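You operate a simulated robot arm through the tools that you are given. There is no shell and no other tool. Be economical: measure what you need, move in short steps, check, and stop when the job is done.

You are at the controls of a simulated two-armed robot. One attempt, no reset.

JOB
Wipe up the spill on the table top with the yellow cloth and put it back.

The check looks at the end state, three seconds after you hand in, the way a careful person would. Anything else that was tipped, shoved, dropped, spilled or broken makes it a failure. Flat cloth is picked up by pressing the open fingertips on it (5 to 10 N) and closing them slowly along it; thin cloth reads only 2 to 8 mm in the jaws.

ROBOT AND FRAMES
Two 7-joint arms with two-finger parallel grippers on one trunk, on a base that drives. Base frame: it is fixed to the floor where the robot stands at the start and does not move with it; the origin is under the middle of the robot, x ahead of it, y to its left, z up. Units: mm, degrees, N and s.
The left shoulder is at the start at [70, 163, 1120], the right one opposite. Payload 3.43 kg a hand.
Tool frame (each hand has its own): the origin (TCP) lies between the finger pads and is the grasp point; the fingertips stand 34 mm ahead of it; z points along the fingers, y is the line along which they close. The gripper opens to 128 mm. The fingers are 24 mm wide and 12 mm thick; the gripper's body (48 by 130 mm) begins 96 mm behind the TCP.
Orientation is told as [roll, pitch, yaw] about the base's x, y, z axes, in that order, counted from this pose: with the fingers straight down and closing along the base's y, the tool's x points along the base's -x, its y along +y and its z along -z.

CONTROLS
- The arms move only by the tool apply_moves. It takes "left_plan", "right_plan" or both (then of equal length, played together; a hand with none holds still); each is one flat list of numbers, 7 for each row, row after row: the shift along the tool's x, y, z in units of 20 mm (1.0 is 20 mm), then the turn, a rotation vector about the tool's x, y, z in units of 5 degrees (1.0 is 5 degrees), then the gripper command, from -1 (shut) to 1 (fully open), values between in proportion. In form: [dx, dy, dz, wx, wy, wz, hand, dx, dy, dz, wx, wy, wz, hand, ...]. A call has 1 to 10 rows; each row shifts and turns the commanded pose from where the row before left it, along the tool's axes as they then stand. A call with a number of a shift or a turn outside -1 to 1 is refused whole. A row lasts 0.2 s, in which the tool goes at most 50 mm and 8.6 degrees; a call with a longer step from one row to the next is refused whole, and so is a gripper value outside its range. Where a pose cannot be reached the arm comes as near as it can. A force on the tool above 40 N (or 10 N above the force at the start of the call, whichever is more), or a blocked arm, ends the call early, and 0.2 s more pass. The fingers move at their own pace (about 153 mm/s each) and stop on an object; they squeeze with about 21 N. The grip force told is the motor's: it shows also when the fingers shut on nothing. Time passes only in rows, and 0.2 s behind the last, so rows that do not move let the fingers close. The reply holds the time, the measured pose of the TCP, the force on the tool along the base axes, the opening and the grip force, in the units named above and with some noise, and new pictures: "show" is both (left out), scene, wrist or none (wrist: the cameras of the hands that moved).
- Cameras (640 x 400 px; columns grow to the right, rows downward): "scene" is now at [124, 16.3, 1336.1]; the picture's right is [0.01, -1.00, 0.00], its down [-0.64, -0.00, -0.77] and it looks along [0.77, 0.01, -0.64] (base axes); focal length 273 px, centre (320, 200). "left" rides on the left gripper at [76, 11, -160] in its tool frame; the picture's right is [-0.15, 0.99, 0.00], its down [-0.88, -0.13, -0.46] and it looks along [-0.45, -0.07, 0.89] (tool axes); focal length 234 px, centre (320, 200). "right" rides on the right gripper at [76, -11, -160] in its tool frame; the picture's right is [0.15, 0.99, 0.00], its down [-0.88, 0.13, -0.46] and it looks along [-0.45, 0.07, 0.89] (tool axes); focal length 234 px, centre (320, 200). There is no depth. A picture from a camera that has moved, and an enlarged one, comes with that camera's place and axes in the base frame and with its lens. The place of the scene camera against the robot may be out by one fixed shift of up to 25 mm in any direction.
- lift_body(by): slides the trunk up (or, below 0, down) by that many mm; the arms and the scene camera ride with it, the base frame stays. It gives what a move gives, with no picture.
- steer(legs): drives the robot by 1 to 6 legs, each [ahead, left, turn to the left] in mm, mm and degrees, along the robot's own axes; the way and the turn of a leg run together, so that a leg with both is an arc; at most 1500 mm and 180 degrees a leg. The arms and the cameras ride along, it lands a little off, and it stops where it bumps. It gives what a move gives, and a new picture of the scene camera.
- turn_head(pan, tilt): turns the head with the scene camera to pan (to the left, within 86 degrees either way) and tilt (down, from -29 to 69), counted from straight ahead of the robot. It gives what a move gives, and a new picture of the scene camera.
- close_up(camera, box): a new picture of the part [left, top, right, bottom] of that camera's present view, enlarged. It takes no simulated time.
- finish_job(): hands the job in; it is judged then, once.

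Work in short steps. Places have to be worked out from the pictures, the camera data and where the tool is seen: move nearer, look again, correct. Check each grasp and each placing, and mend what went wrong. You have 120 turns and 260 pictures in all, those below and enlarged ones among them. Open the grippers and draw the arms clear of the work before you hand the job in, unless the task says otherwise; then end with one line.

The tools are called after "Call:" by a JSON object that holds its "fn" and its "kwargs". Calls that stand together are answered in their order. apply_moves: Moves the arms, as the interface text tells. Its arguments: {"type":"object","properties":{"left_plan":{"type":"array"},"right_plan":{"type":"array"},"show":{"type":"string","enum":["both","scene","wrist","none"]}},"required":[]} The other tools are called the same way: lift_body (by) slides the trunk up or down; steer (legs) drives the base; turn_head (pan, tilt) turns the head that bears the scene camera; close_up (camera, box) takes an enlarged picture of a part of a camera's view; finish_job () hands the job in.

At the start:

```text
clock: 0.0
left_eef_pos: [685.6, 267.3, 1038.9]
left_ee_rot: [0.0, -0.1, 0.1]
left_wrist_force: [0.6, -0.3, 0.3]
left_opening: 128.1
left_grip_force: 0.0
right_eef_pos: [495.6, -160.7, 1078.9]
right_ee_rot: [-0.1, 0.0, 0.1]
right_wrist_force: [0.3, 0.0, 0.0]
right_opening: 128.0
right_grip_force: 0.2
trunk travel left (down, up): [-600.0, 340.0]
robot x, y, heading: [1.8, -0.7, -0.3]
head pan, tilt: [0.4, 39.6]
```

scene: 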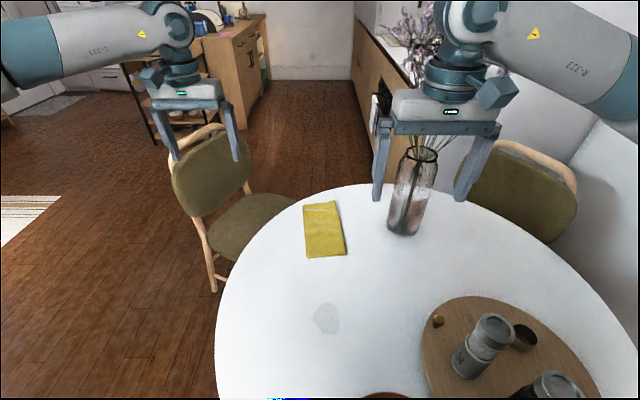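
right: 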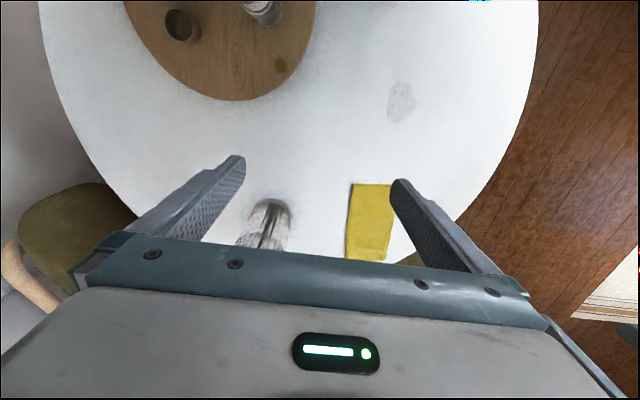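
left: 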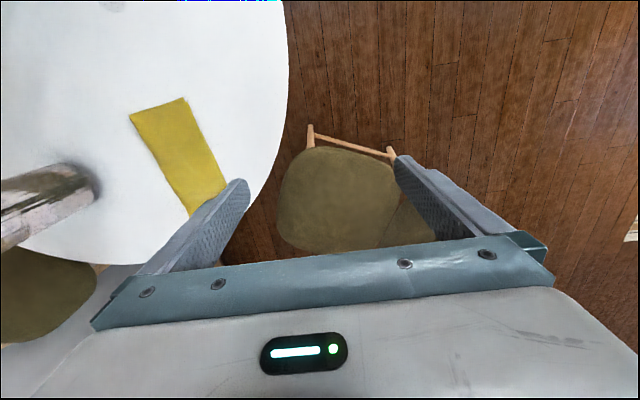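

The cloth appears to be centred near (750, 15), the spill near (445, 11) and the vase near (745, -250). I'll tilt the head down to see the near side of the table before moving.

Call:
{"fn": "turn_head", "kwargs": {"pan": 0, "tilt": 58}}

```text
clock: 0.8
left_eef_pos: [685.1, 267.5, 1039.5]
left_ee_rot: [0.0, 0.0, 0.0]
left_wrist_force: [0.2, 0.4, 0.2]
left_opening: 128.2
left_grip_force: 0.0
right_eef_pos: [495.4, -162.2, 1078.9]
right_ee_rot: [0.0, 0.0, 0.1]
right_wrist_force: [-0.2, -0.2, 0.4]
right_opening: 127.8
right_grip_force: 0.0
trunk travel left (down, up): [-600.0, 340.0]
robot x, y, heading: [2.5, -0.6, 0.1]
head pan, tilt: [0.0, 58.0]
camera scene: at [107.6, 15.6, 1311.1], right [0.0, -1.0, 0.0], down [-0.85, 0.0, -0.53], along [0.53, 0.0, -0.85], focal length 273 px, centre (320, 200)
```

scene: 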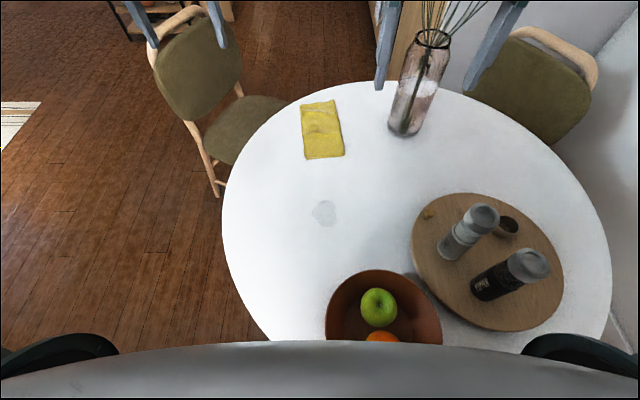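

The bowl sits at x < 310, clear of the spill at about (448, 8). I'll zoom in on the cloth and the spill.

Call:
{"fn": "close_up", "kwargs": {"camera": "scene", "box": [270, 80, 390, 240]}}

Call:
{"fn": "close_up", "kwargs": {"camera": "left", "box": [60, 0, 320, 240]}}

```text
2.50 times, centred on (330, 160) of scene
camera zoom: at [107.6, 15.6, 1311.1], right [0.0, -1.0, 0.0], down [-0.85, 0.0, -0.53], along [0.53, 0.0, -0.85], focal length 682 px, centre (295, 300)
```

zoom: 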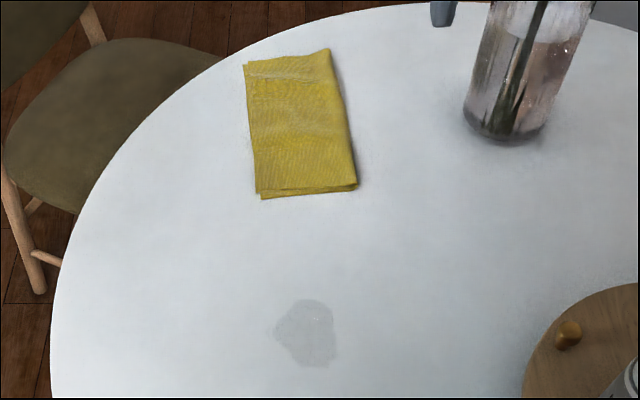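

```text
1.67 times, centred on (190, 120) of left
camera zoom: at [609.9, 277.0, 1197.7], right [0.15, 0.99, 0.0], down [0.88, -0.13, 0.46], along [0.45, -0.07, -0.89], focal length 390 px, centre (537, 333)
```

zoom: 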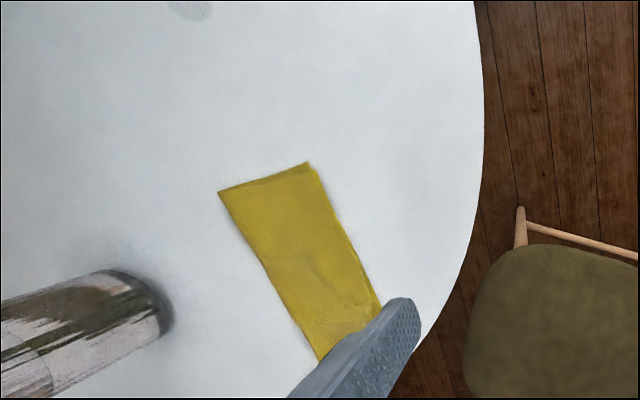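

Comparing the three cameras, the table may be nearer z ≈ 745, and the cloth centre is about (720, -10). I'll move the right hand aside and bring the left hand over the cloth at a safe height.

Call:
{"fn": "apply_moves", "kwargs": {"left_plan": [-0.1, -1, 0.2, 0, 0, 0, 0.5, -0.1, -1, 0.2, 0, 0, 0, 0.5, -0.1, -1, 0.2, 0, 0, 0, 0.5, -0.1, -1, 0.2, 0, 0, 0, 0.5, -0.1, -1, 0.2, 0, 0, 0, 0.5, -0.1, -1, 0.2, 0, 0, 0, 0.5, -0.1, -1, 0.2, 0, 0, 0, 0.5, -0.1, -1, 0.2, 0, 0, 0, 0.5, -0.1, -1, 0.2, 0, 0, 0, 0.5, -0.1, -1, 0.2, 0, 0, 0, 0.5], "right_plan": [0, -0.7, 0, 0, 0, 0, 1, 0, -0.7, 0, 0, 0, 0, 1, 0, -0.7, 0, 0, 0, 0, 1, 0, -0.7, 0, 0, 0, 0, 1, 0, -0.7, 0, 0, 0, 0, 1, 0, -0.7, 0, 0, 0, 0, 1, 0, -0.7, 0, 0, 0, 0, 1, 0, -0.7, 0, 0, 0, 0, 1, 0, -0.7, 0, 0, 0, 0, 1, 0, -0.7, 0, 0, 0, 0, 1], "show": "both"}}

```text
clock: 3.0
left_eef_pos: [706.4, 66.3, 998.5]
left_ee_rot: [0.1, 0.1, -0.1]
left_wrist_force: [0.1, -0.7, -0.2]
left_opening: 96.3
left_grip_force: 0.0
right_eef_pos: [496.3, -300.9, 1077.4]
right_ee_rot: [0.1, -0.1, 0.1]
right_wrist_force: [0.3, -1.1, -0.5]
right_opening: 128.0
right_grip_force: 0.1
trunk travel left (down, up): [-600.0, 340.0]
robot x, y, heading: [-0.1, 2.5, -0.0]
head pan, tilt: [0.0, 58.0]
camera scene: at [107.6, 14.1, 1311.0], right [0.0, -1.0, 0.0], down [-0.85, 0.0, -0.53], along [0.53, 0.0, -0.85], focal length 273 px, centre (320, 200)
camera right: at [420.2, -313.0, 1237.2], right [-0.15, 0.99, 0.0], down [0.88, 0.13, 0.46], along [0.45, 0.07, -0.89], focal length 234 px, centre (320, 200)
camera left: at [630.3, 76.3, 1157.5], right [0.15, 0.99, 0.0], down [0.88, -0.13, 0.46], along [0.45, -0.07, -0.89], focal length 234 px, centre (320, 200)
```

scene: 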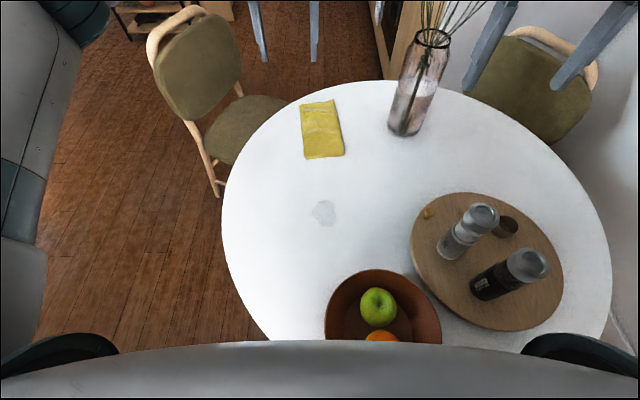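
right: 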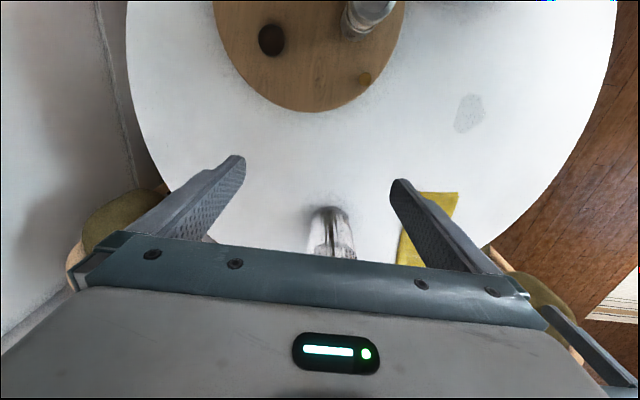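
left: 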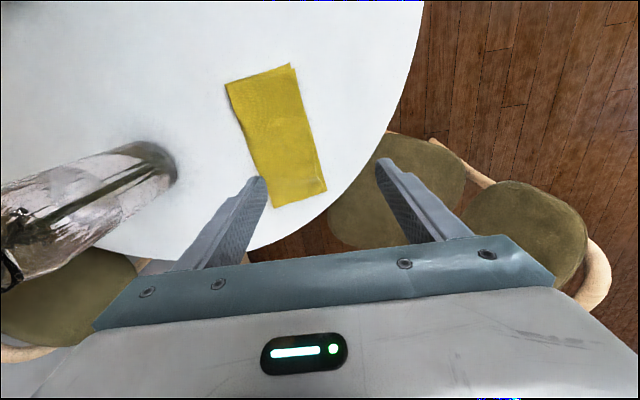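

With z ≈ 746 the left camera's two views agree, giving cloth corners (601,33), (614,-73), (842,-53) and (819,61), with the centre at (719,-8) and a yaw of about 6°. I'll align above it and descend partway.

Call:
{"fn": "apply_moves", "kwargs": {"left_plan": [-0.08, -0.41, 0.9, 0, 0, -0.13, 0, -0.08, -0.41, 0.9, 0, 0, -0.13, 0, -0.08, -0.41, 0.9, 0, 0, -0.13, 0, -0.08, -0.41, 0.9, 0, 0, -0.13, 0, -0.08, -0.41, 0.9, 0, 0, -0.13, 0, -0.08, -0.41, 0.9, 0, 0, -0.13, 0, -0.08, -0.41, 0.9, 0, 0, -0.13, 0, -0.08, -0.41, 0.9, 0, 0, -0.13, 0, -0.05, -0.41, 0.9, 0, 0, -0.13, 0, 0, 0, 0, 0, 0, 0, 0], "show": "both"}}

```text
clock: 5.2
left_eef_pos: [723.5, -4.9, 836.8]
left_ee_rot: [-0.1, 0.1, 6.0]
left_wrist_force: [0.6, -0.2, -0.5]
left_opening: 64.0
left_grip_force: 0.0
right_eef_pos: [495.6, -300.3, 1078.4]
right_ee_rot: [0.0, 0.0, 0.0]
right_wrist_force: [0.7, 0.6, -0.5]
right_opening: 127.8
right_grip_force: 0.0
trunk travel left (down, up): [-600.0, 340.0]
robot x, y, heading: [-0.8, 0.7, -0.2]
head pan, tilt: [0.0, 58.0]
camera scene: at [107.3, 15.7, 1311.1], right [0.0, -1.0, 0.0], down [-0.85, 0.0, -0.53], along [0.53, 0.0, -0.85], focal length 273 px, centre (320, 200)
camera left: at [646.3, -2.4, 995.6], right [0.04, 1.0, 0.0], down [0.89, -0.04, 0.46], along [0.46, -0.02, -0.89], focal length 234 px, centre (320, 200)
```

scene: 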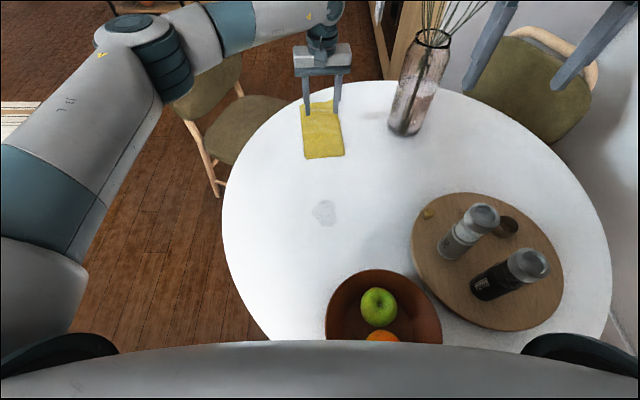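
left: 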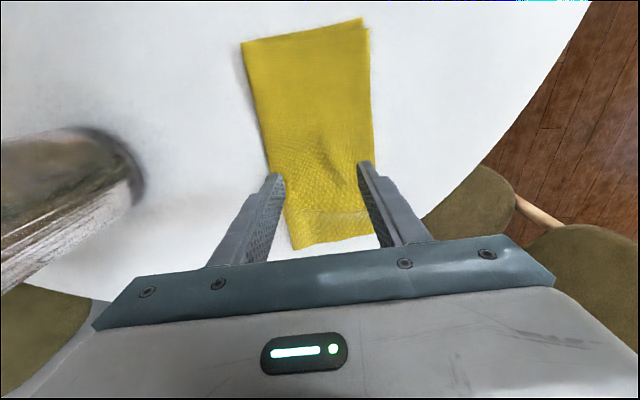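

The hand is aligned over the cloth with the fingertips at about z = 803. I'll descend in small steps until I feel contact.

Call:
{"fn": "apply_moves", "kwargs": {"left_plan": [0, -0.1, 0.5, 0, 0, 0, 0, 0, 0, 0.5, 0, 0, 0, 0, 0, 0, 0.5, 0, 0, 0, 0, 0, 0, 0.25, 0, 0, 0, 0, 0, 0, 0, 0, 0, 0, 0], "show": "wrist"}}

```text
clock: 6.4
left_eef_pos: [723.2, -7.7, 799.8]
left_ee_rot: [0.0, 0.0, 5.8]
left_wrist_force: [0.0, 0.4, 0.5]
left_opening: 64.0
left_grip_force: 0.1
right_eef_pos: [495.5, -300.6, 1078.0]
right_ee_rot: [-0.1, 0.0, 0.0]
right_wrist_force: [0.2, -0.7, 0.2]
right_opening: 128.0
right_grip_force: 0.2
trunk travel left (down, up): [-600.0, 340.0]
robot x, y, heading: [1.6, 0.7, -0.0]
head pan, tilt: [0.0, 58.0]
camera left: at [646.9, -5.5, 960.0], right [0.04, 1.0, 0.0], down [0.89, -0.04, 0.46], along [0.46, -0.02, -0.89], focal length 234 px, centre (320, 200)
```

left: 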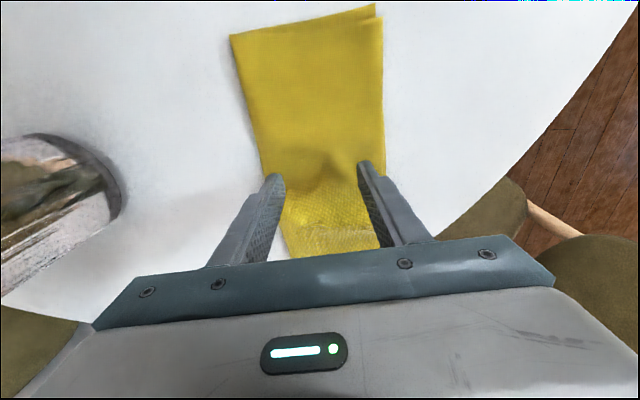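

There's no contact yet with the tips at about 766, so I'll go down more finely.

Call:
{"fn": "apply_moves", "kwargs": {"left_plan": [0, 0, 0.2, 0, 0, 0, 0, 0, 0, 0.2, 0, 0, 0, 0, 0, 0, 0.2, 0, 0, 0, 0, 0, 0, 0, 0, 0, 0, 0], "show": "none"}}

```text
clock: 7.4
left_eef_pos: [722.2, -8.0, 789.1]
left_ee_rot: [0.0, 0.1, 5.9]
left_wrist_force: [-0.3, -0.4, -0.2]
left_opening: 64.2
left_grip_force: 0.1
right_eef_pos: [495.4, -299.7, 1077.3]
right_ee_rot: [0.0, 0.0, 0.0]
right_wrist_force: [0.2, 1.2, 1.0]
right_opening: 128.0
right_grip_force: 0.1
trunk travel left (down, up): [-600.0, 340.0]
robot x, y, heading: [1.1, -2.1, 0.1]
head pan, tilt: [0.0, 58.0]
```

The force is still zero with the tips at about 755, so I'll keep going.

Call:
{"fn": "apply_moves", "kwargs": {"left_plan": [0, 0, 0.15, 0, 0, 0, 0, 0, 0, 0.15, 0, 0, 0, 0, 0, 0, 0, 0, 0, 0, 0], "show": "none"}}

```text
clock: 8.2
left_eef_pos: [722.8, -7.6, 786.7]
left_ee_rot: [-0.1, -0.1, 6.0]
left_wrist_force: [0.5, -0.6, 17.5]
left_opening: 64.0
left_grip_force: 0.2
right_eef_pos: [494.2, -300.0, 1079.2]
right_ee_rot: [0.0, -0.1, 0.0]
right_wrist_force: [-0.1, 0.0, -0.6]
right_opening: 127.7
right_grip_force: 0.0
trunk travel left (down, up): [-600.0, 340.0]
robot x, y, heading: [0.4, 1.0, 0.1]
head pan, tilt: [0.0, 58.0]
```

Contact reads 17.5 N at TCP z ≈ 787. I'll back off to about 8 N and then start closing slowly.

Call:
{"fn": "apply_moves", "kwargs": {"left_plan": [0, 0, -0.1, 0, 0, 0, 0, 0, 0, 0, 0, 0, 0, 0], "show": "none"}}

```text
clock: 8.8
left_eef_pos: [722.4, -8.4, 785.3]
left_ee_rot: [0.0, -0.2, 5.8]
left_wrist_force: [1.7, -1.5, 13.6]
left_opening: 64.1
left_grip_force: 0.1
right_eef_pos: [493.9, -298.9, 1078.8]
right_ee_rot: [0.1, 0.1, -0.1]
right_wrist_force: [0.6, -0.9, 0.2]
right_opening: 128.0
right_grip_force: 0.0
trunk travel left (down, up): [-600.0, 340.0]
robot x, y, heading: [-3.1, 0.2, -0.4]
head pan, tilt: [0.0, 58.0]
```

The force is 13.6 N, so I'll ease off another 1.5 mm and close slowly.

Call:
{"fn": "apply_moves", "kwargs": {"left_plan": [0, 0, -0.08, 0, 0, 0, 0, 0, 0, 0, 0, 0, 0, -0.1, 0, 0, 0, 0, 0, 0, -0.2, 0, 0, 0, 0, 0, 0, -0.3, 0, 0, 0, 0, 0, 0, -0.4], "show": "wrist"}}

```text
clock: 10.0
left_eef_pos: [723.5, -7.6, 786.7]
left_ee_rot: [0.0, 0.0, 5.9]
left_wrist_force: [-0.3, -1.0, 3.5]
left_opening: 38.4
left_grip_force: 0.0
right_eef_pos: [497.2, -299.7, 1078.1]
right_ee_rot: [0.0, 0.0, -0.1]
right_wrist_force: [0.8, 0.6, 0.2]
right_opening: 128.2
right_grip_force: 0.0
trunk travel left (down, up): [-600.0, 340.0]
robot x, y, heading: [-0.7, -1.0, 0.2]
head pan, tilt: [0.0, 58.0]
camera left: at [646.8, -5.1, 945.4], right [0.04, 1.0, 0.0], down [0.89, -0.04, 0.46], along [0.45, -0.02, -0.89], focal length 234 px, centre (320, 200)
```

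left: 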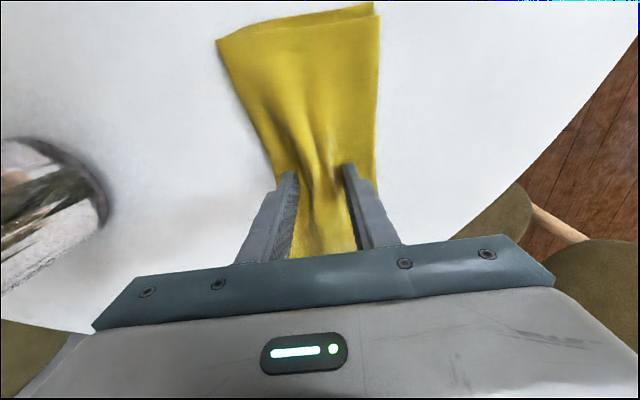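

The cloth is bunching between the fingers nicely. I'll press 1 mm more and finish closing.

Call:
{"fn": "apply_moves", "kwargs": {"left_plan": [0, 0, 0.06, 0, 0, 0, -0.45, 0, 0, 0, 0, 0, 0, -0.55, 0, 0, 0, 0, 0, 0, -0.65, 0, 0, 0, 0, 0, 0, -0.75, 0, 0, 0, 0, 0, 0, -0.85, 0, 0, 0, 0, 0, 0, -0.95, 0, 0, 0, 0, 0, 0, -1, 0, 0, 0, 0, 0, 0, -1, 0, 0, 0, 0, 0, 0, -1], "show": "wrist"}}

```text
clock: 12.0
left_eef_pos: [723.3, -8.0, 785.6]
left_ee_rot: [0.0, 0.1, 5.9]
left_wrist_force: [-0.5, 0.7, 5.7]
left_opening: 3.9
left_grip_force: 21.2
right_eef_pos: [495.6, -299.0, 1077.2]
right_ee_rot: [0.0, 0.0, 0.0]
right_wrist_force: [-0.2, 0.4, 0.1]
right_opening: 128.1
right_grip_force: 0.1
trunk travel left (down, up): [-600.0, 340.0]
robot x, y, heading: [-1.9, 1.9, -0.3]
head pan, tilt: [0.0, 58.0]
camera left: at [646.7, -5.7, 945.2], right [0.04, 1.0, 0.0], down [0.89, -0.04, 0.46], along [0.46, -0.02, -0.89], focal length 234 px, centre (320, 200)
```

left: 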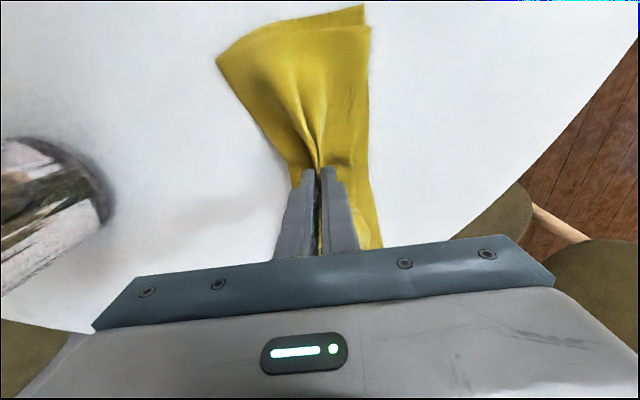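

The opening reads 3.9 mm with cloth between the jaws. I'll lift 40 mm to check the grip.

Call:
{"fn": "apply_moves", "kwargs": {"left_plan": [0, 0, -0.5, 0, 0, 0, -1, 0, 0, -0.5, 0, 0, 0, -1, 0, 0, -0.5, 0, 0, 0, -1, 0, 0, -0.5, 0, 0, 0, -1, 0, 0, 0, 0, 0, 0, -1], "show": "both"}}

```text
clock: 13.2
left_eef_pos: [722.6, -8.3, 826.0]
left_ee_rot: [0.1, 0.1, 5.8]
left_wrist_force: [-0.1, 0.5, -0.7]
left_opening: 4.0
left_grip_force: 20.4
right_eef_pos: [496.3, -299.9, 1078.1]
right_ee_rot: [0.0, 0.1, 0.0]
right_wrist_force: [-0.1, -0.3, 0.3]
right_opening: 128.1
right_grip_force: 0.0
trunk travel left (down, up): [-600.0, 340.0]
robot x, y, heading: [-2.3, 2.8, -0.0]
head pan, tilt: [0.0, 58.0]
camera scene: at [107.8, 15.5, 1311.0], right [0.0, -1.0, 0.0], down [-0.85, 0.0, -0.53], along [0.53, 0.0, -0.85], focal length 273 px, centre (320, 200)
camera left: at [647.3, -6.6, 985.9], right [0.04, 1.0, 0.0], down [0.89, -0.04, 0.46], along [0.45, -0.02, -0.89], focal length 234 px, centre (320, 200)
```

scene: 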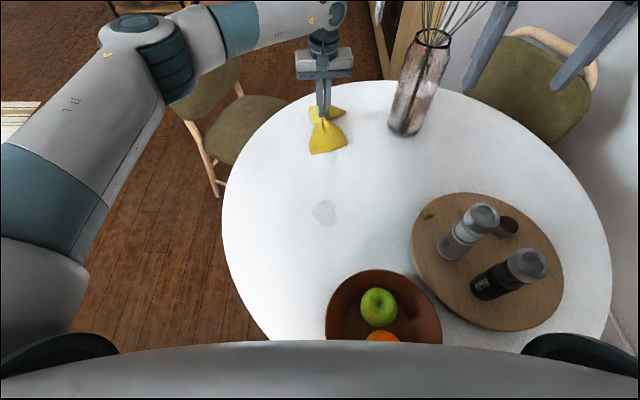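
left: 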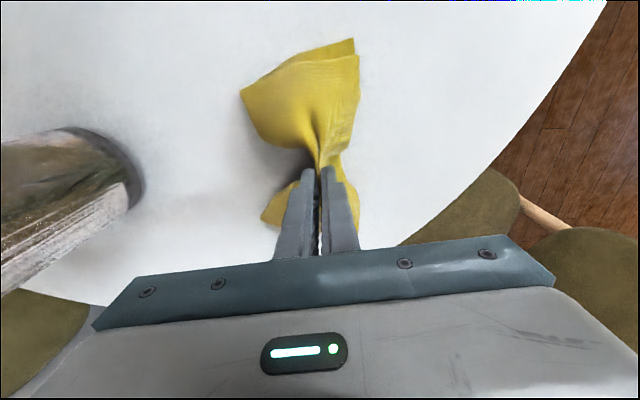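

The grip holds. I'll lift higher and carry the cloth toward the spill, estimated at about (440, -14).

Call:
{"fn": "apply_moves", "kwargs": {"left_plan": [0, 0, -1, 0, 0, 0, -1, 0, 0, -1, 0, 0, 0, -1, 0.5, 0.08, -1, 0, 0, 0, -1, 1, 0.08, 0, 0, 0, 0, -1, 1, 0.08, 0, 0, 0, 0, -1, 1, 0.08, 0, 0, 0, 0, -1, 1, 0.08, 0, 0, 0, 0, -1, 1, 0.08, 0, 0, 0, 0, -1, 1, 0.08, 0, 0, 0, 0, -1, 1, 0.08, 0, 0, 0, 0, -1], "show": "wrist"}}

```text
clock: 15.4
left_eef_pos: [571.6, -10.4, 885.5]
left_ee_rot: [0.0, 0.0, 5.8]
left_wrist_force: [-0.2, -0.2, 0.1]
left_opening: 3.8
left_grip_force: 21.2
right_eef_pos: [495.9, -300.0, 1078.2]
right_ee_rot: [0.0, 0.0, 0.0]
right_wrist_force: [0.4, -0.3, -0.1]
right_opening: 128.3
right_grip_force: 0.0
trunk travel left (down, up): [-600.0, 340.0]
robot x, y, heading: [-1.6, 3.2, 0.1]
head pan, tilt: [0.0, 58.0]
camera left: at [495.3, -7.5, 1044.5], right [0.04, 1.0, 0.0], down [0.89, -0.04, 0.46], along [0.46, -0.02, -0.89], focal length 234 px, centre (320, 200)
```

left: 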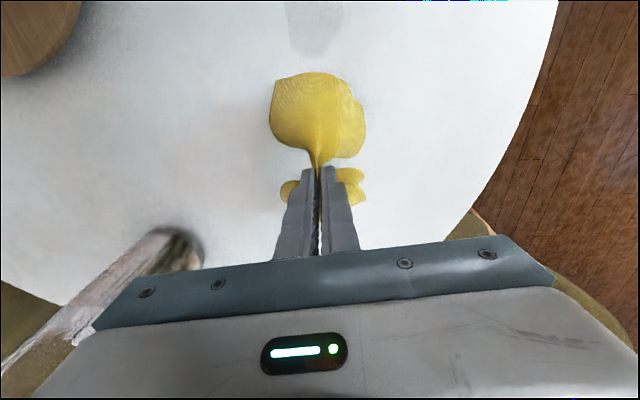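

The spill spans about x 400–472 and y -45..+20, centred near (437, -12). I'll move above it and partly lower.

Call:
{"fn": "apply_moves", "kwargs": {"left_plan": [1, 0.09, 0, 0, 0, 0, -1, 1, 0.09, 0, 0, 0, 0, -1, 1, 0.09, 0, 0, 0, 0, -1, 1, 0.09, 0, 0, 0, 0, -1, 1, 0.09, 0, 0, 0, 0, -1, 1, 0.09, 0, 0, 0, 0, -1, 0.6, 0.05, 0.5, 0, 0, 0, -1, 0, 0, 1, 0, 0, 0, -1, 0, 0, 1, 0, 0, 0, -1, 0, 0, 0, 0, 0, 0, -1], "show": "both"}}

```text
clock: 17.6
left_eef_pos: [440.4, -12.8, 837.1]
left_ee_rot: [0.0, 0.0, 5.9]
left_wrist_force: [-1.0, 0.0, -0.9]
left_opening: 4.0
left_grip_force: 20.8
right_eef_pos: [496.3, -300.2, 1078.6]
right_ee_rot: [0.0, 0.0, 0.0]
right_wrist_force: [0.3, 0.1, 0.5]
right_opening: 128.1
right_grip_force: 0.1
trunk travel left (down, up): [-600.0, 340.0]
robot x, y, heading: [2.2, -1.7, 0.2]
head pan, tilt: [0.0, 58.0]
camera scene: at [107.4, 15.4, 1311.1], right [0.0, -1.0, 0.0], down [-0.85, 0.0, -0.53], along [0.53, 0.0, -0.85], focal length 273 px, centre (320, 200)
camera left: at [363.6, -10.1, 996.3], right [0.04, 1.0, 0.0], down [0.89, -0.04, 0.46], along [0.45, -0.02, -0.89], focal length 234 px, centre (320, 200)
```

scene: 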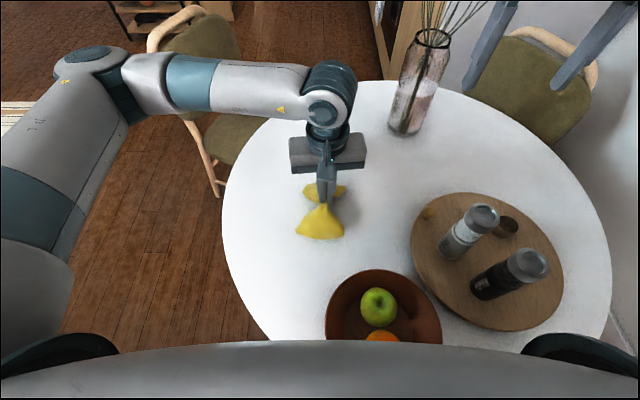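
left: 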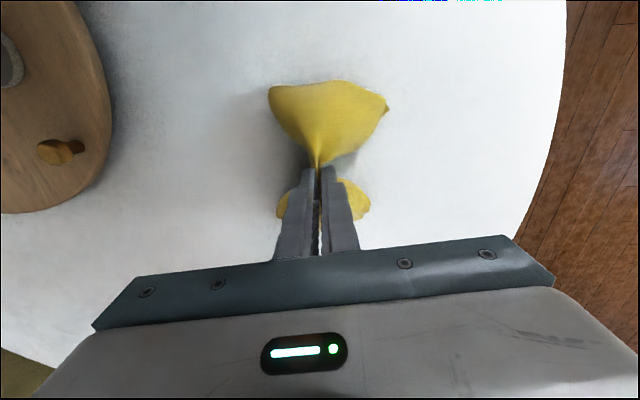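

The cloth is over the spill, so I'll lower it to contact.

Call:
{"fn": "apply_moves", "kwargs": {"left_plan": [0, 0, 0.8, 0, 0, 0, -1, 0, 0, 0.8, 0, 0, 0, -1, 0, 0, 0.6, 0, 0, 0, -1, 0, 0, 0.2, 0, 0, 0, -1, 0, 0, 0, 0, 0, 0, -1], "show": "none"}}

```text
clock: 18.8
left_eef_pos: [439.3, -13.0, 789.0]
left_ee_rot: [0.0, 0.1, 5.8]
left_wrist_force: [-0.6, 0.1, 4.4]
left_opening: 3.9
left_grip_force: 21.5
right_eef_pos: [496.6, -300.7, 1078.3]
right_ee_rot: [0.0, 0.1, 0.0]
right_wrist_force: [0.6, -0.2, -0.1]
right_opening: 127.9
right_grip_force: 0.1
trunk travel left (down, up): [-600.0, 340.0]
robot x, y, heading: [-3.6, 0.2, -0.3]
head pan, tilt: [0.0, 58.0]
```

Light contact reads 4.4 N. I'll press about 1 mm more and wipe in strokes over the far and left parts.

Call:
{"fn": "apply_moves", "kwargs": {"left_plan": [-1, 0, 0.06, 0, 0, 0, -1, -1, 0, 0, 0, 0, 0, -1, 0, 1, 0, 0, 0, 0, -1, 1, 0, 0, 0, 0, 0, -1, 1, 0, 0, 0, 0, 0, -1, 1, 0, 0, 0, 0, 0, -1, 1, 0, 0, 0, 0, 0, -1, 0, 1, 0, 0, 0, 0, -1, -1, 0, 0, 0, 0, 0, -1, -1, 0, 0, 0, 0, 0, -1], "show": "wrist"}}

```text
clock: 21.0
left_eef_pos: [434.3, 28.0, 787.9]
left_ee_rot: [0.0, 0.2, 5.8]
left_wrist_force: [-3.8, -1.6, 10.5]
left_opening: 3.9
left_grip_force: 21.1
right_eef_pos: [494.6, -299.7, 1078.9]
right_ee_rot: [0.1, -0.1, 0.1]
right_wrist_force: [-0.4, 0.8, 0.4]
right_opening: 127.9
right_grip_force: 0.1
trunk travel left (down, up): [-600.0, 340.0]
robot x, y, heading: [0.1, 1.7, -0.1]
head pan, tilt: [0.0, 58.0]
camera left: at [358.5, 30.6, 946.9], right [0.04, 1.0, 0.0], down [0.89, -0.04, 0.46], along [0.46, -0.02, -0.89], focal length 234 px, centre (320, 200)
```

left: 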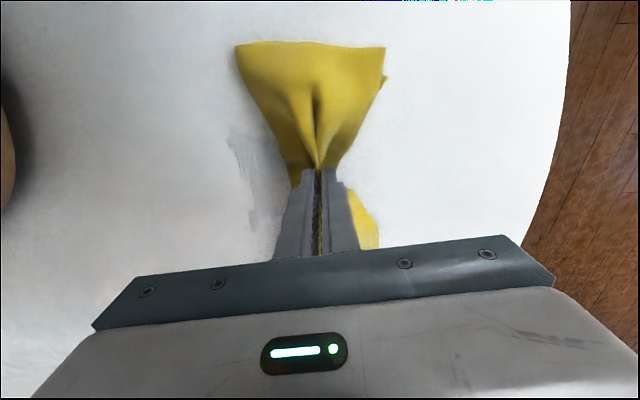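

The wiped strip is clean, and a remnant is left at y ≈ -30..-50. I'll wipe across and along that side.

Call:
{"fn": "apply_moves", "kwargs": {"left_plan": [0, -1, 0, 0, 0, 0, -1, 0, -1, 0, 0, 0, 0, -1, 0, -1, 0, 0, 0, 0, -1, -1, 0, 0, 0, 0, 0, -1, -1, 0, 0, 0, 0, 0, -1, 1, -0.5, 0, 0, 0, 0, -1, 1, 0, 0, 0, 0, 0, -1, 1, 0, 0, 0, 0, 0, -1, 1, 0, 0, 0, 0, 0, -1, 0, -0.6, 0, 0, 0, 0, -1], "show": "wrist"}}

```text
clock: 23.2
left_eef_pos: [403.2, -59.0, 786.8]
left_ee_rot: [0.0, 0.0, 5.8]
left_wrist_force: [-1.8, 5.6, 14.9]
left_opening: 3.9
left_grip_force: 21.0
right_eef_pos: [495.3, -299.0, 1078.5]
right_ee_rot: [0.0, -0.1, 0.0]
right_wrist_force: [0.3, 0.3, -0.9]
right_opening: 127.9
right_grip_force: 0.1
trunk travel left (down, up): [-600.0, 340.0]
robot x, y, heading: [0.7, 2.6, -0.2]
head pan, tilt: [0.0, 58.0]
camera left: at [326.6, -56.4, 946.8], right [0.04, 1.0, 0.0], down [0.89, -0.04, 0.46], along [0.45, -0.02, -0.89], focal length 234 px, centre (320, 200)
```

left: 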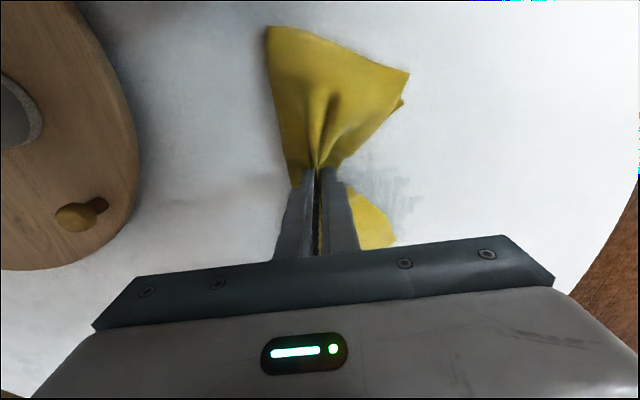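

Faint streaks remain around x 400–445, y -20..+35. I'll wipe there with strokes along y.

Call:
{"fn": "apply_moves", "kwargs": {"left_plan": [0, 1, 0, 0, 0, 0, -1, 0, 1, 0, 0, 0, 0, -1, 0, 1, 0, 0, 0, 0, -1, 0, 1, 0, 0, 0, 0, -1, 0, 1, 0, 0, 0, 0, -1, -1, 0, 0, 0, 0, 0, -1, 0, -1, 0, 0, 0, 0, -1, 0, -1, 0, 0, 0, 0, -1, 0, -1, 0, 0, 0, 0, -1, 0, -1, 0, 0, 0, 0, -1], "show": "wrist"}}

Call:
{"fn": "apply_moves", "kwargs": {"left_plan": [-0.8, 0, 0, 0, 0, 0, -1, 0, 1, 0, 0, 0, 0, -1, 0, 1, 0, 0, 0, 0, -1, 0, 1, 0, 0, 0, 0, -1, 0, 1, 0, 0, 0, 0, -1, -0.8, 0, 0, 0, 0, 0, -1, 0, -1, 0, 0, 0, 0, -1, 0, -1, 0, 0, 0, 0, -1, 0, -1, 0, 0, 0, 0, -1, 0, -1, 0, 0, 0, 0, -1], "show": "both"}}

```text
clock: 25.4
left_eef_pos: [422.7, -36.5, 786.9]
left_ee_rot: [-0.1, 0.0, 5.9]
left_wrist_force: [0.2, 7.6, 21.7]
left_opening: 4.2
left_grip_force: 21.0
right_eef_pos: [494.3, -299.7, 1078.1]
right_ee_rot: [0.0, 0.0, 0.1]
right_wrist_force: [0.0, 0.0, 0.0]
right_opening: 128.0
right_grip_force: 0.1
trunk travel left (down, up): [-600.0, 340.0]
robot x, y, heading: [-1.5, -2.2, -0.0]
head pan, tilt: [0.0, 58.0]
camera left: at [345.6, -33.7, 946.5], right [0.04, 1.0, 0.0], down [0.89, -0.04, 0.46], along [0.46, -0.02, -0.89], focal length 234 px, centre (320, 200)
```

left: 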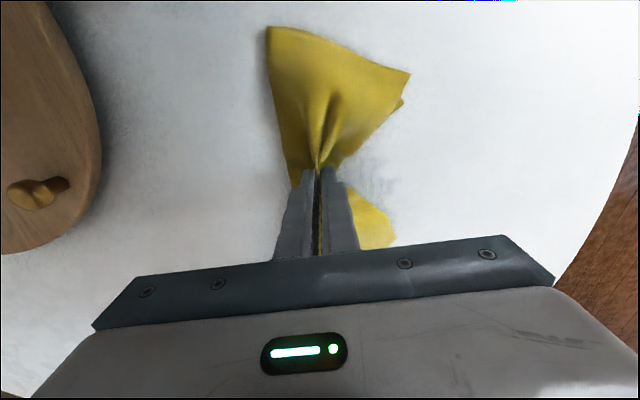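

```text
clock: 27.6
left_eef_pos: [452.3, -34.5, 787.6]
left_ee_rot: [0.0, 0.0, 6.0]
left_wrist_force: [-0.7, 6.3, 16.8]
left_opening: 4.3
left_grip_force: 20.5
right_eef_pos: [496.0, -300.6, 1078.8]
right_ee_rot: [0.0, 0.0, 0.0]
right_wrist_force: [-1.2, 0.4, 0.3]
right_opening: 127.9
right_grip_force: 0.0
trunk travel left (down, up): [-600.0, 340.0]
robot x, y, heading: [2.5, -0.7, -0.1]
head pan, tilt: [0.0, 58.0]
camera scene: at [106.3, 15.3, 1311.1], right [0.0, -1.0, 0.0], down [-0.85, 0.0, -0.53], along [0.53, 0.0, -0.85], focal length 273 px, centre (320, 200)
camera left: at [375.7, -32.6, 946.7], right [0.04, 1.0, 0.0], down [0.89, -0.04, 0.46], along [0.46, -0.02, -0.89], focal length 234 px, centre (320, 200)
```

scene: 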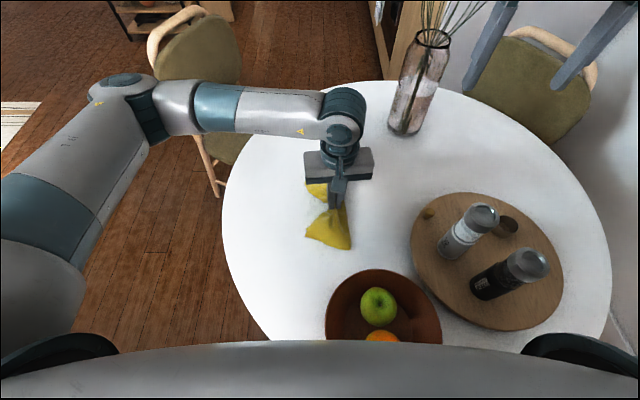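
left: 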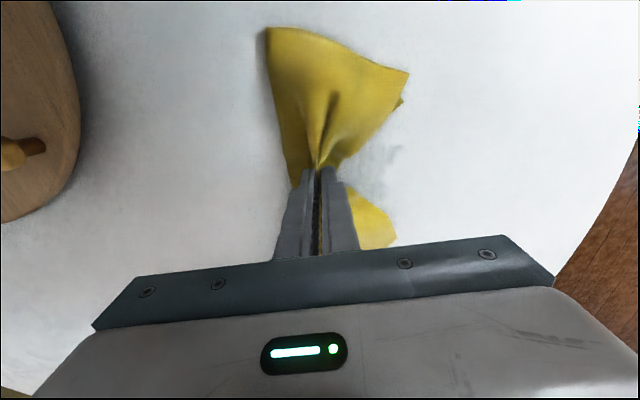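

I see only a faint residue near the cloth. I'll lift and draw away to inspect the spot.

Call:
{"fn": "apply_moves", "kwargs": {"left_plan": [0, 0, -1, 0, 0, 0, -1, 0, 0, -1, 0, 0, 0, -1, -1, 0, -1, 0, 0, 0, -1, -1, 0, -1, 0, 0, 0, -1, -1, 0, -1, 0, 0, 0, -1, -1, 0, 0, 0, 0, 0, -1, -1, 0, 0, 0, 0, 0, -1, -1, 0, 0, 0, 0, 0, -1, -1, 0, 0, 0, 0, 0, -1, -1, 0, 0, 0, 0, 0, -1], "show": "wrist"}}

Call:
{"fn": "close_up", "kwargs": {"camera": "scene", "box": [270, 160, 390, 260]}}

```text
clock: 29.8
left_eef_pos: [613.1, -16.6, 888.1]
left_ee_rot: [0.1, 0.0, 5.8]
left_wrist_force: [-0.2, 0.1, -0.2]
left_opening: 4.3
left_grip_force: 21.3
right_eef_pos: [496.5, -299.5, 1078.4]
right_ee_rot: [0.0, 0.1, 0.0]
right_wrist_force: [0.1, 0.3, 0.8]
right_opening: 128.1
right_grip_force: 0.0
trunk travel left (down, up): [-600.0, 340.0]
robot x, y, heading: [-0.5, 0.4, 0.1]
head pan, tilt: [0.0, 58.0]
camera left: at [537.4, -13.7, 1046.1], right [0.05, 1.0, 0.0], down [0.89, -0.04, 0.46], along [0.45, -0.02, -0.89], focal length 234 px, centre (320, 200)
```

left: 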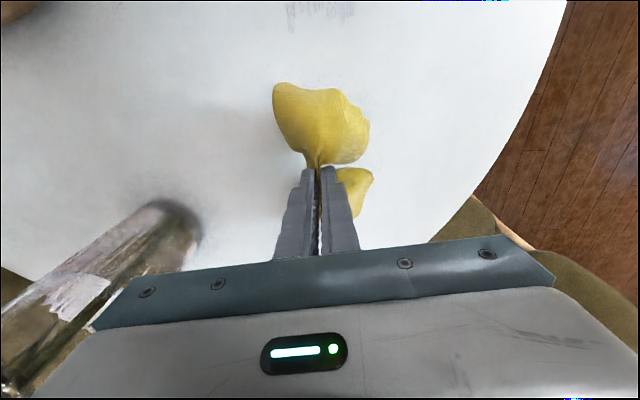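

```text
4.00 times, centred on (330, 210) of scene
camera zoom: at [107.9, 15.5, 1311.0], right [0.0, -1.0, 0.0], down [-0.85, 0.0, -0.53], along [0.53, 0.0, -0.85], focal length 1091 px, centre (280, 160)
```

zoom: 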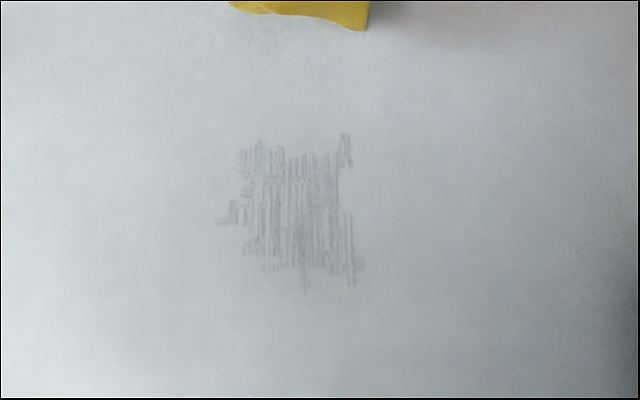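

Thin streaks remain over x ≈ 386–490, y ≈ -54..27, parallel to x and probably left by strokes that were too quick. I'll go back and wipe with slow, closely spaced y-strokes, starting by moving over (490, 32).

Call:
{"fn": "apply_moves", "kwargs": {"left_plan": [0.85, 0.44, 0, 0, 0, 0, -1, 0.85, 0.44, 0, 0, 0, 0, -1, 0.85, 0.44, 0, 0, 0, 0, -1, 0.85, 0.44, 0, 0, 0, 0, -1, 0.85, 0.44, 0.5, 0, 0, 0, -1, 0.85, 0.44, 1, 0, 0, 0, -1, 0.75, 0.44, 1, 0, 0, 0, -1, 0, 0, 1, 0, 0, 0, -1, 0, 0, 1, 0, 0, 0, -1, 0, 0, 0.4, 0, 0, 0, -1], "show": "none"}}

```text
clock: 32.0
left_eef_pos: [489.4, 31.5, 790.4]
left_ee_rot: [-0.1, 0.0, 5.8]
left_wrist_force: [0.1, -0.1, 3.6]
left_opening: 3.7
left_grip_force: 21.0
right_eef_pos: [495.0, -299.9, 1077.6]
right_ee_rot: [0.1, 0.0, -0.1]
right_wrist_force: [0.7, 0.2, 0.1]
right_opening: 128.1
right_grip_force: 0.0
trunk travel left (down, up): [-600.0, 340.0]
robot x, y, heading: [0.6, -0.2, -0.1]
head pan, tilt: [0.0, 58.0]
```

The force is 3.6 N. I'll press 2 mm more during the first slow stroke toward -y.

Call:
{"fn": "apply_moves", "kwargs": {"left_plan": [0.047, -0.45, 0.1, 0, 0, 0, -1, 0.047, -0.45, 0, 0, 0, 0, -1, 0.047, -0.45, 0, 0, 0, 0, -1, 0.047, -0.45, 0, 0, 0, 0, -1, 0.047, -0.45, 0, 0, 0, 0, -1, 0.047, -0.45, 0, 0, 0, 0, -1, 0.047, -0.45, 0, 0, 0, 0, -1, 0.047, -0.45, 0, 0, 0, 0, -1, 0.047, -0.45, 0, 0, 0, 0, -1, 0.7, 0, 0, 0, 0, 0, -1], "show": "wrist"}}

Call:
{"fn": "apply_moves", "kwargs": {"left_plan": [-0.047, 0.45, 0, 0, 0, 0, -1, -0.047, 0.45, 0, 0, 0, 0, -1, -0.047, 0.45, 0, 0, 0, 0, -1, -0.047, 0.45, 0, 0, 0, 0, -1, -0.047, 0.45, 0, 0, 0, 0, -1, -0.047, 0.45, 0, 0, 0, 0, -1, -0.047, 0.45, 0, 0, 0, 0, -1, -0.047, 0.45, 0, 0, 0, 0, -1, -0.047, 0.45, 0, 0, 0, 0, -1, 0.7, 0, 0, 0, 0, 0, -1], "show": "wrist"}}

```text
clock: 34.2
left_eef_pos: [477.2, -52.1, 787.2]
left_ee_rot: [-0.2, -0.1, 6.0]
left_wrist_force: [8.2, 0.9, 21.8]
left_opening: 3.9
left_grip_force: 21.0
right_eef_pos: [494.8, -299.4, 1078.9]
right_ee_rot: [0.1, 0.0, 0.0]
right_wrist_force: [0.6, -0.2, -0.3]
right_opening: 127.9
right_grip_force: 0.2
trunk travel left (down, up): [-600.0, 340.0]
robot x, y, heading: [-2.8, 0.0, -0.0]
head pan, tilt: [0.0, 58.0]
camera left: at [400.1, -49.7, 946.7], right [0.04, 1.0, 0.0], down [0.89, -0.04, 0.46], along [0.46, -0.02, -0.89], focal length 234 px, centre (320, 200)
```

left: 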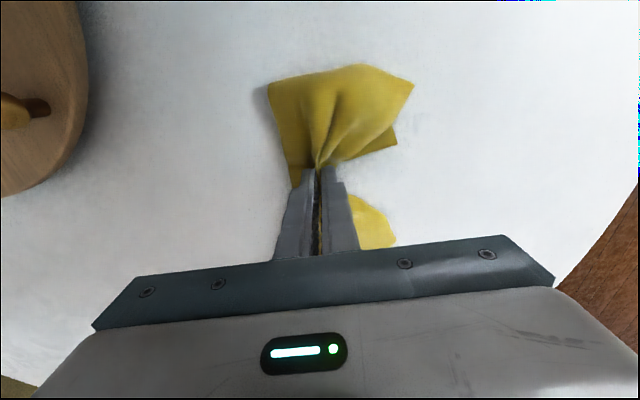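

```text
clock: 36.4
left_eef_pos: [462.1, 29.1, 788.0]
left_ee_rot: [0.1, -0.2, 6.0]
left_wrist_force: [5.5, 1.9, 15.8]
left_opening: 4.2
left_grip_force: 21.1
right_eef_pos: [495.5, -299.5, 1078.7]
right_ee_rot: [0.0, 0.0, 0.1]
right_wrist_force: [-0.7, 0.3, -1.0]
right_opening: 128.1
right_grip_force: 0.1
trunk travel left (down, up): [-600.0, 340.0]
robot x, y, heading: [-1.0, 0.7, -0.3]
head pan, tilt: [0.0, 58.0]
camera left: at [385.2, 32.2, 946.8], right [0.04, 1.0, 0.0], down [0.89, -0.04, 0.46], along [0.46, -0.02, -0.89], focal length 234 px, centre (320, 200)
```

left: 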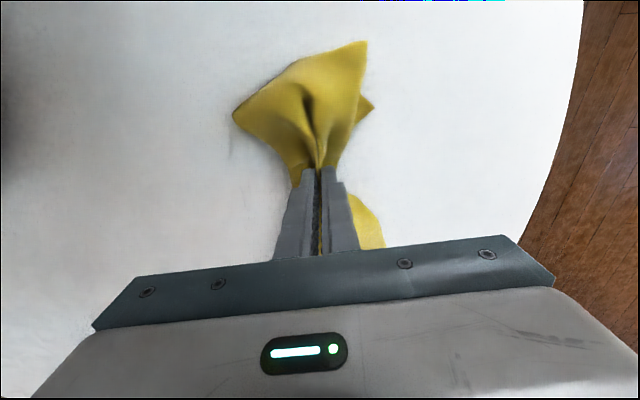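

It looks much cleaner, so I'll carry on with the next lanes.

Call:
{"fn": "apply_moves", "kwargs": {"left_plan": [0.047, -0.45, 0, 0, 0, 0, -1, 0.047, -0.45, 0, 0, 0, 0, -1, 0.047, -0.45, 0, 0, 0, 0, -1, 0.047, -0.45, 0, 0, 0, 0, -1, 0.047, -0.45, 0, 0, 0, 0, -1, 0.047, -0.45, 0, 0, 0, 0, -1, 0.047, -0.45, 0, 0, 0, 0, -1, 0.047, -0.45, 0, 0, 0, 0, -1, 0.047, -0.45, 0, 0, 0, 0, -1, 0.7, 0, 0, 0, 0, 0, -1], "show": "none"}}

Call:
{"fn": "apply_moves", "kwargs": {"left_plan": [-0.047, 0.45, 0, 0, 0, 0, -1, -0.047, 0.45, 0, 0, 0, 0, -1, -0.047, 0.45, 0, 0, 0, 0, -1, -0.047, 0.45, 0, 0, 0, 0, -1, -0.047, 0.45, 0, 0, 0, 0, -1, -0.047, 0.45, 0, 0, 0, 0, -1, -0.047, 0.45, 0, 0, 0, 0, -1, -0.047, 0.45, 0, 0, 0, 0, -1, -0.047, 0.45, 0, 0, 0, 0, -1, 0.7, 0, 0, 0, 0, 0, -1], "show": "none"}}

Call:
{"fn": "apply_moves", "kwargs": {"left_plan": [0.047, -0.45, 0, 0, 0, 0, -1, 0.047, -0.45, 0, 0, 0, 0, -1, 0.047, -0.45, 0, 0, 0, 0, -1, 0.047, -0.45, 0, 0, 0, 0, -1, 0.047, -0.45, 0, 0, 0, 0, -1, 0.047, -0.45, 0, 0, 0, 0, -1, 0.047, -0.45, 0, 0, 0, 0, -1, 0.047, -0.45, 0, 0, 0, 0, -1, 0.047, -0.45, 0, 0, 0, 0, -1, 0.7, 0, 0, 0, 0, 0, -1], "show": "none"}}

Call:
{"fn": "apply_moves", "kwargs": {"left_plan": [-0.047, 0.45, 0, 0, 0, 0, -1, -0.047, 0.45, 0, 0, 0, 0, -1, -0.047, 0.45, 0, 0, 0, 0, -1, -0.047, 0.45, 0, 0, 0, 0, -1, -0.047, 0.45, 0, 0, 0, 0, -1, -0.047, 0.45, 0, 0, 0, 0, -1, -0.047, 0.45, 0, 0, 0, 0, -1, -0.047, 0.45, 0, 0, 0, 0, -1, -0.047, 0.45, 0, 0, 0, 0, -1, 0.7, 0, 0, 0, 0, 0, -1], "show": "none"}}

Call:
{"fn": "apply_moves", "kwargs": {"left_plan": [0.047, -0.45, 0, 0, 0, 0, -1, 0.047, -0.45, 0, 0, 0, 0, -1, 0.047, -0.45, 0, 0, 0, 0, -1, 0.047, -0.45, 0, 0, 0, 0, -1, 0.047, -0.45, 0, 0, 0, 0, -1, 0.047, -0.45, 0, 0, 0, 0, -1, 0.047, -0.45, 0, 0, 0, 0, -1, 0.047, -0.45, 0, 0, 0, 0, -1, 0.047, -0.45, 0, 0, 0, 0, -1, 0, 0, 0, 0, 0, 0, -1], "show": "both"}}

```text
clock: 38.6
left_eef_pos: [449.3, -52.7, 788.3]
left_ee_rot: [-0.2, 0.0, 5.9]
left_wrist_force: [4.7, -0.8, 12.6]
left_opening: 4.1
left_grip_force: 20.9
right_eef_pos: [495.1, -299.0, 1077.9]
right_ee_rot: [-0.1, 0.0, 0.0]
right_wrist_force: [-0.3, -0.7, -1.4]
right_opening: 128.3
right_grip_force: 0.0
trunk travel left (down, up): [-600.0, 340.0]
robot x, y, heading: [0.1, 0.6, -0.1]
head pan, tilt: [0.0, 58.0]
```

```text
clock: 40.8
left_eef_pos: [434.2, 26.8, 787.3]
left_ee_rot: [0.1, -0.1, 5.9]
left_wrist_force: [9.1, 2.3, 25.0]
left_opening: 3.9
left_grip_force: 20.2
right_eef_pos: [496.5, -299.0, 1078.5]
right_ee_rot: [0.1, 0.0, 0.1]
right_wrist_force: [-0.4, -0.1, -1.2]
right_opening: 127.8
right_grip_force: 0.1
trunk travel left (down, up): [-600.0, 340.0]
robot x, y, heading: [1.1, 0.1, -0.1]
head pan, tilt: [0.0, 58.0]
```

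```text
clock: 43.0
left_eef_pos: [421.7, -58.6, 787.9]
left_ee_rot: [-0.2, -0.2, 5.9]
left_wrist_force: [9.9, -0.2, 26.7]
left_opening: 4.0
left_grip_force: 20.8
right_eef_pos: [495.1, -300.1, 1079.0]
right_ee_rot: [0.0, 0.0, 0.0]
right_wrist_force: [-0.1, -0.3, 0.5]
right_opening: 128.0
right_grip_force: 0.1
trunk travel left (down, up): [-600.0, 340.0]
robot x, y, heading: [-2.3, -2.5, 0.0]
head pan, tilt: [0.0, 58.0]
```

```text
clock: 45.2
left_eef_pos: [408.1, 26.1, 788.0]
left_ee_rot: [0.1, -0.2, 6.1]
left_wrist_force: [11.2, 1.1, 31.9]
left_opening: 4.0
left_grip_force: 21.4
right_eef_pos: [496.7, -298.6, 1076.3]
right_ee_rot: [0.0, -0.1, 0.0]
right_wrist_force: [0.2, 0.3, 0.2]
right_opening: 128.1
right_grip_force: 0.0
trunk travel left (down, up): [-600.0, 340.0]
robot x, y, heading: [-3.8, -3.5, 0.0]
head pan, tilt: [0.0, 58.0]
```

```text
clock: 47.4
left_eef_pos: [405.6, -58.5, 786.8]
left_ee_rot: [0.0, 0.0, 5.9]
left_wrist_force: [1.1, 8.7, 25.9]
left_opening: 3.9
left_grip_force: 20.7
right_eef_pos: [495.2, -299.2, 1080.5]
right_ee_rot: [0.0, 0.0, 0.0]
right_wrist_force: [0.5, 0.4, -0.1]
right_opening: 128.1
right_grip_force: 0.1
trunk travel left (down, up): [-600.0, 340.0]
robot x, y, heading: [3.3, 0.1, 0.3]
head pan, tilt: [0.0, 58.0]
camera scene: at [105.8, 16.8, 1311.3], right [0.0, -1.0, 0.0], down [-0.85, 0.0, -0.53], along [0.53, 0.0, -0.85], focal length 273 px, centre (320, 200)
camera left: at [329.4, -55.1, 946.5], right [0.04, 1.0, 0.0], down [0.89, -0.04, 0.46], along [0.46, -0.02, -0.89], focal length 234 px, centre (320, 200)
```

scene: 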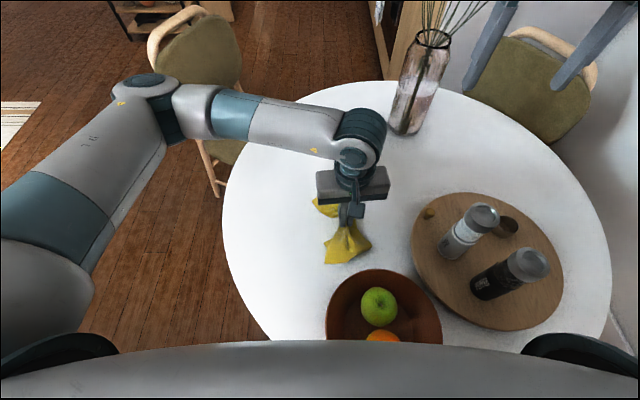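
left: 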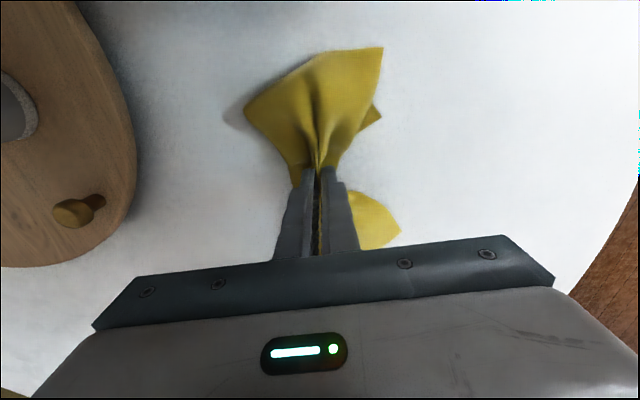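

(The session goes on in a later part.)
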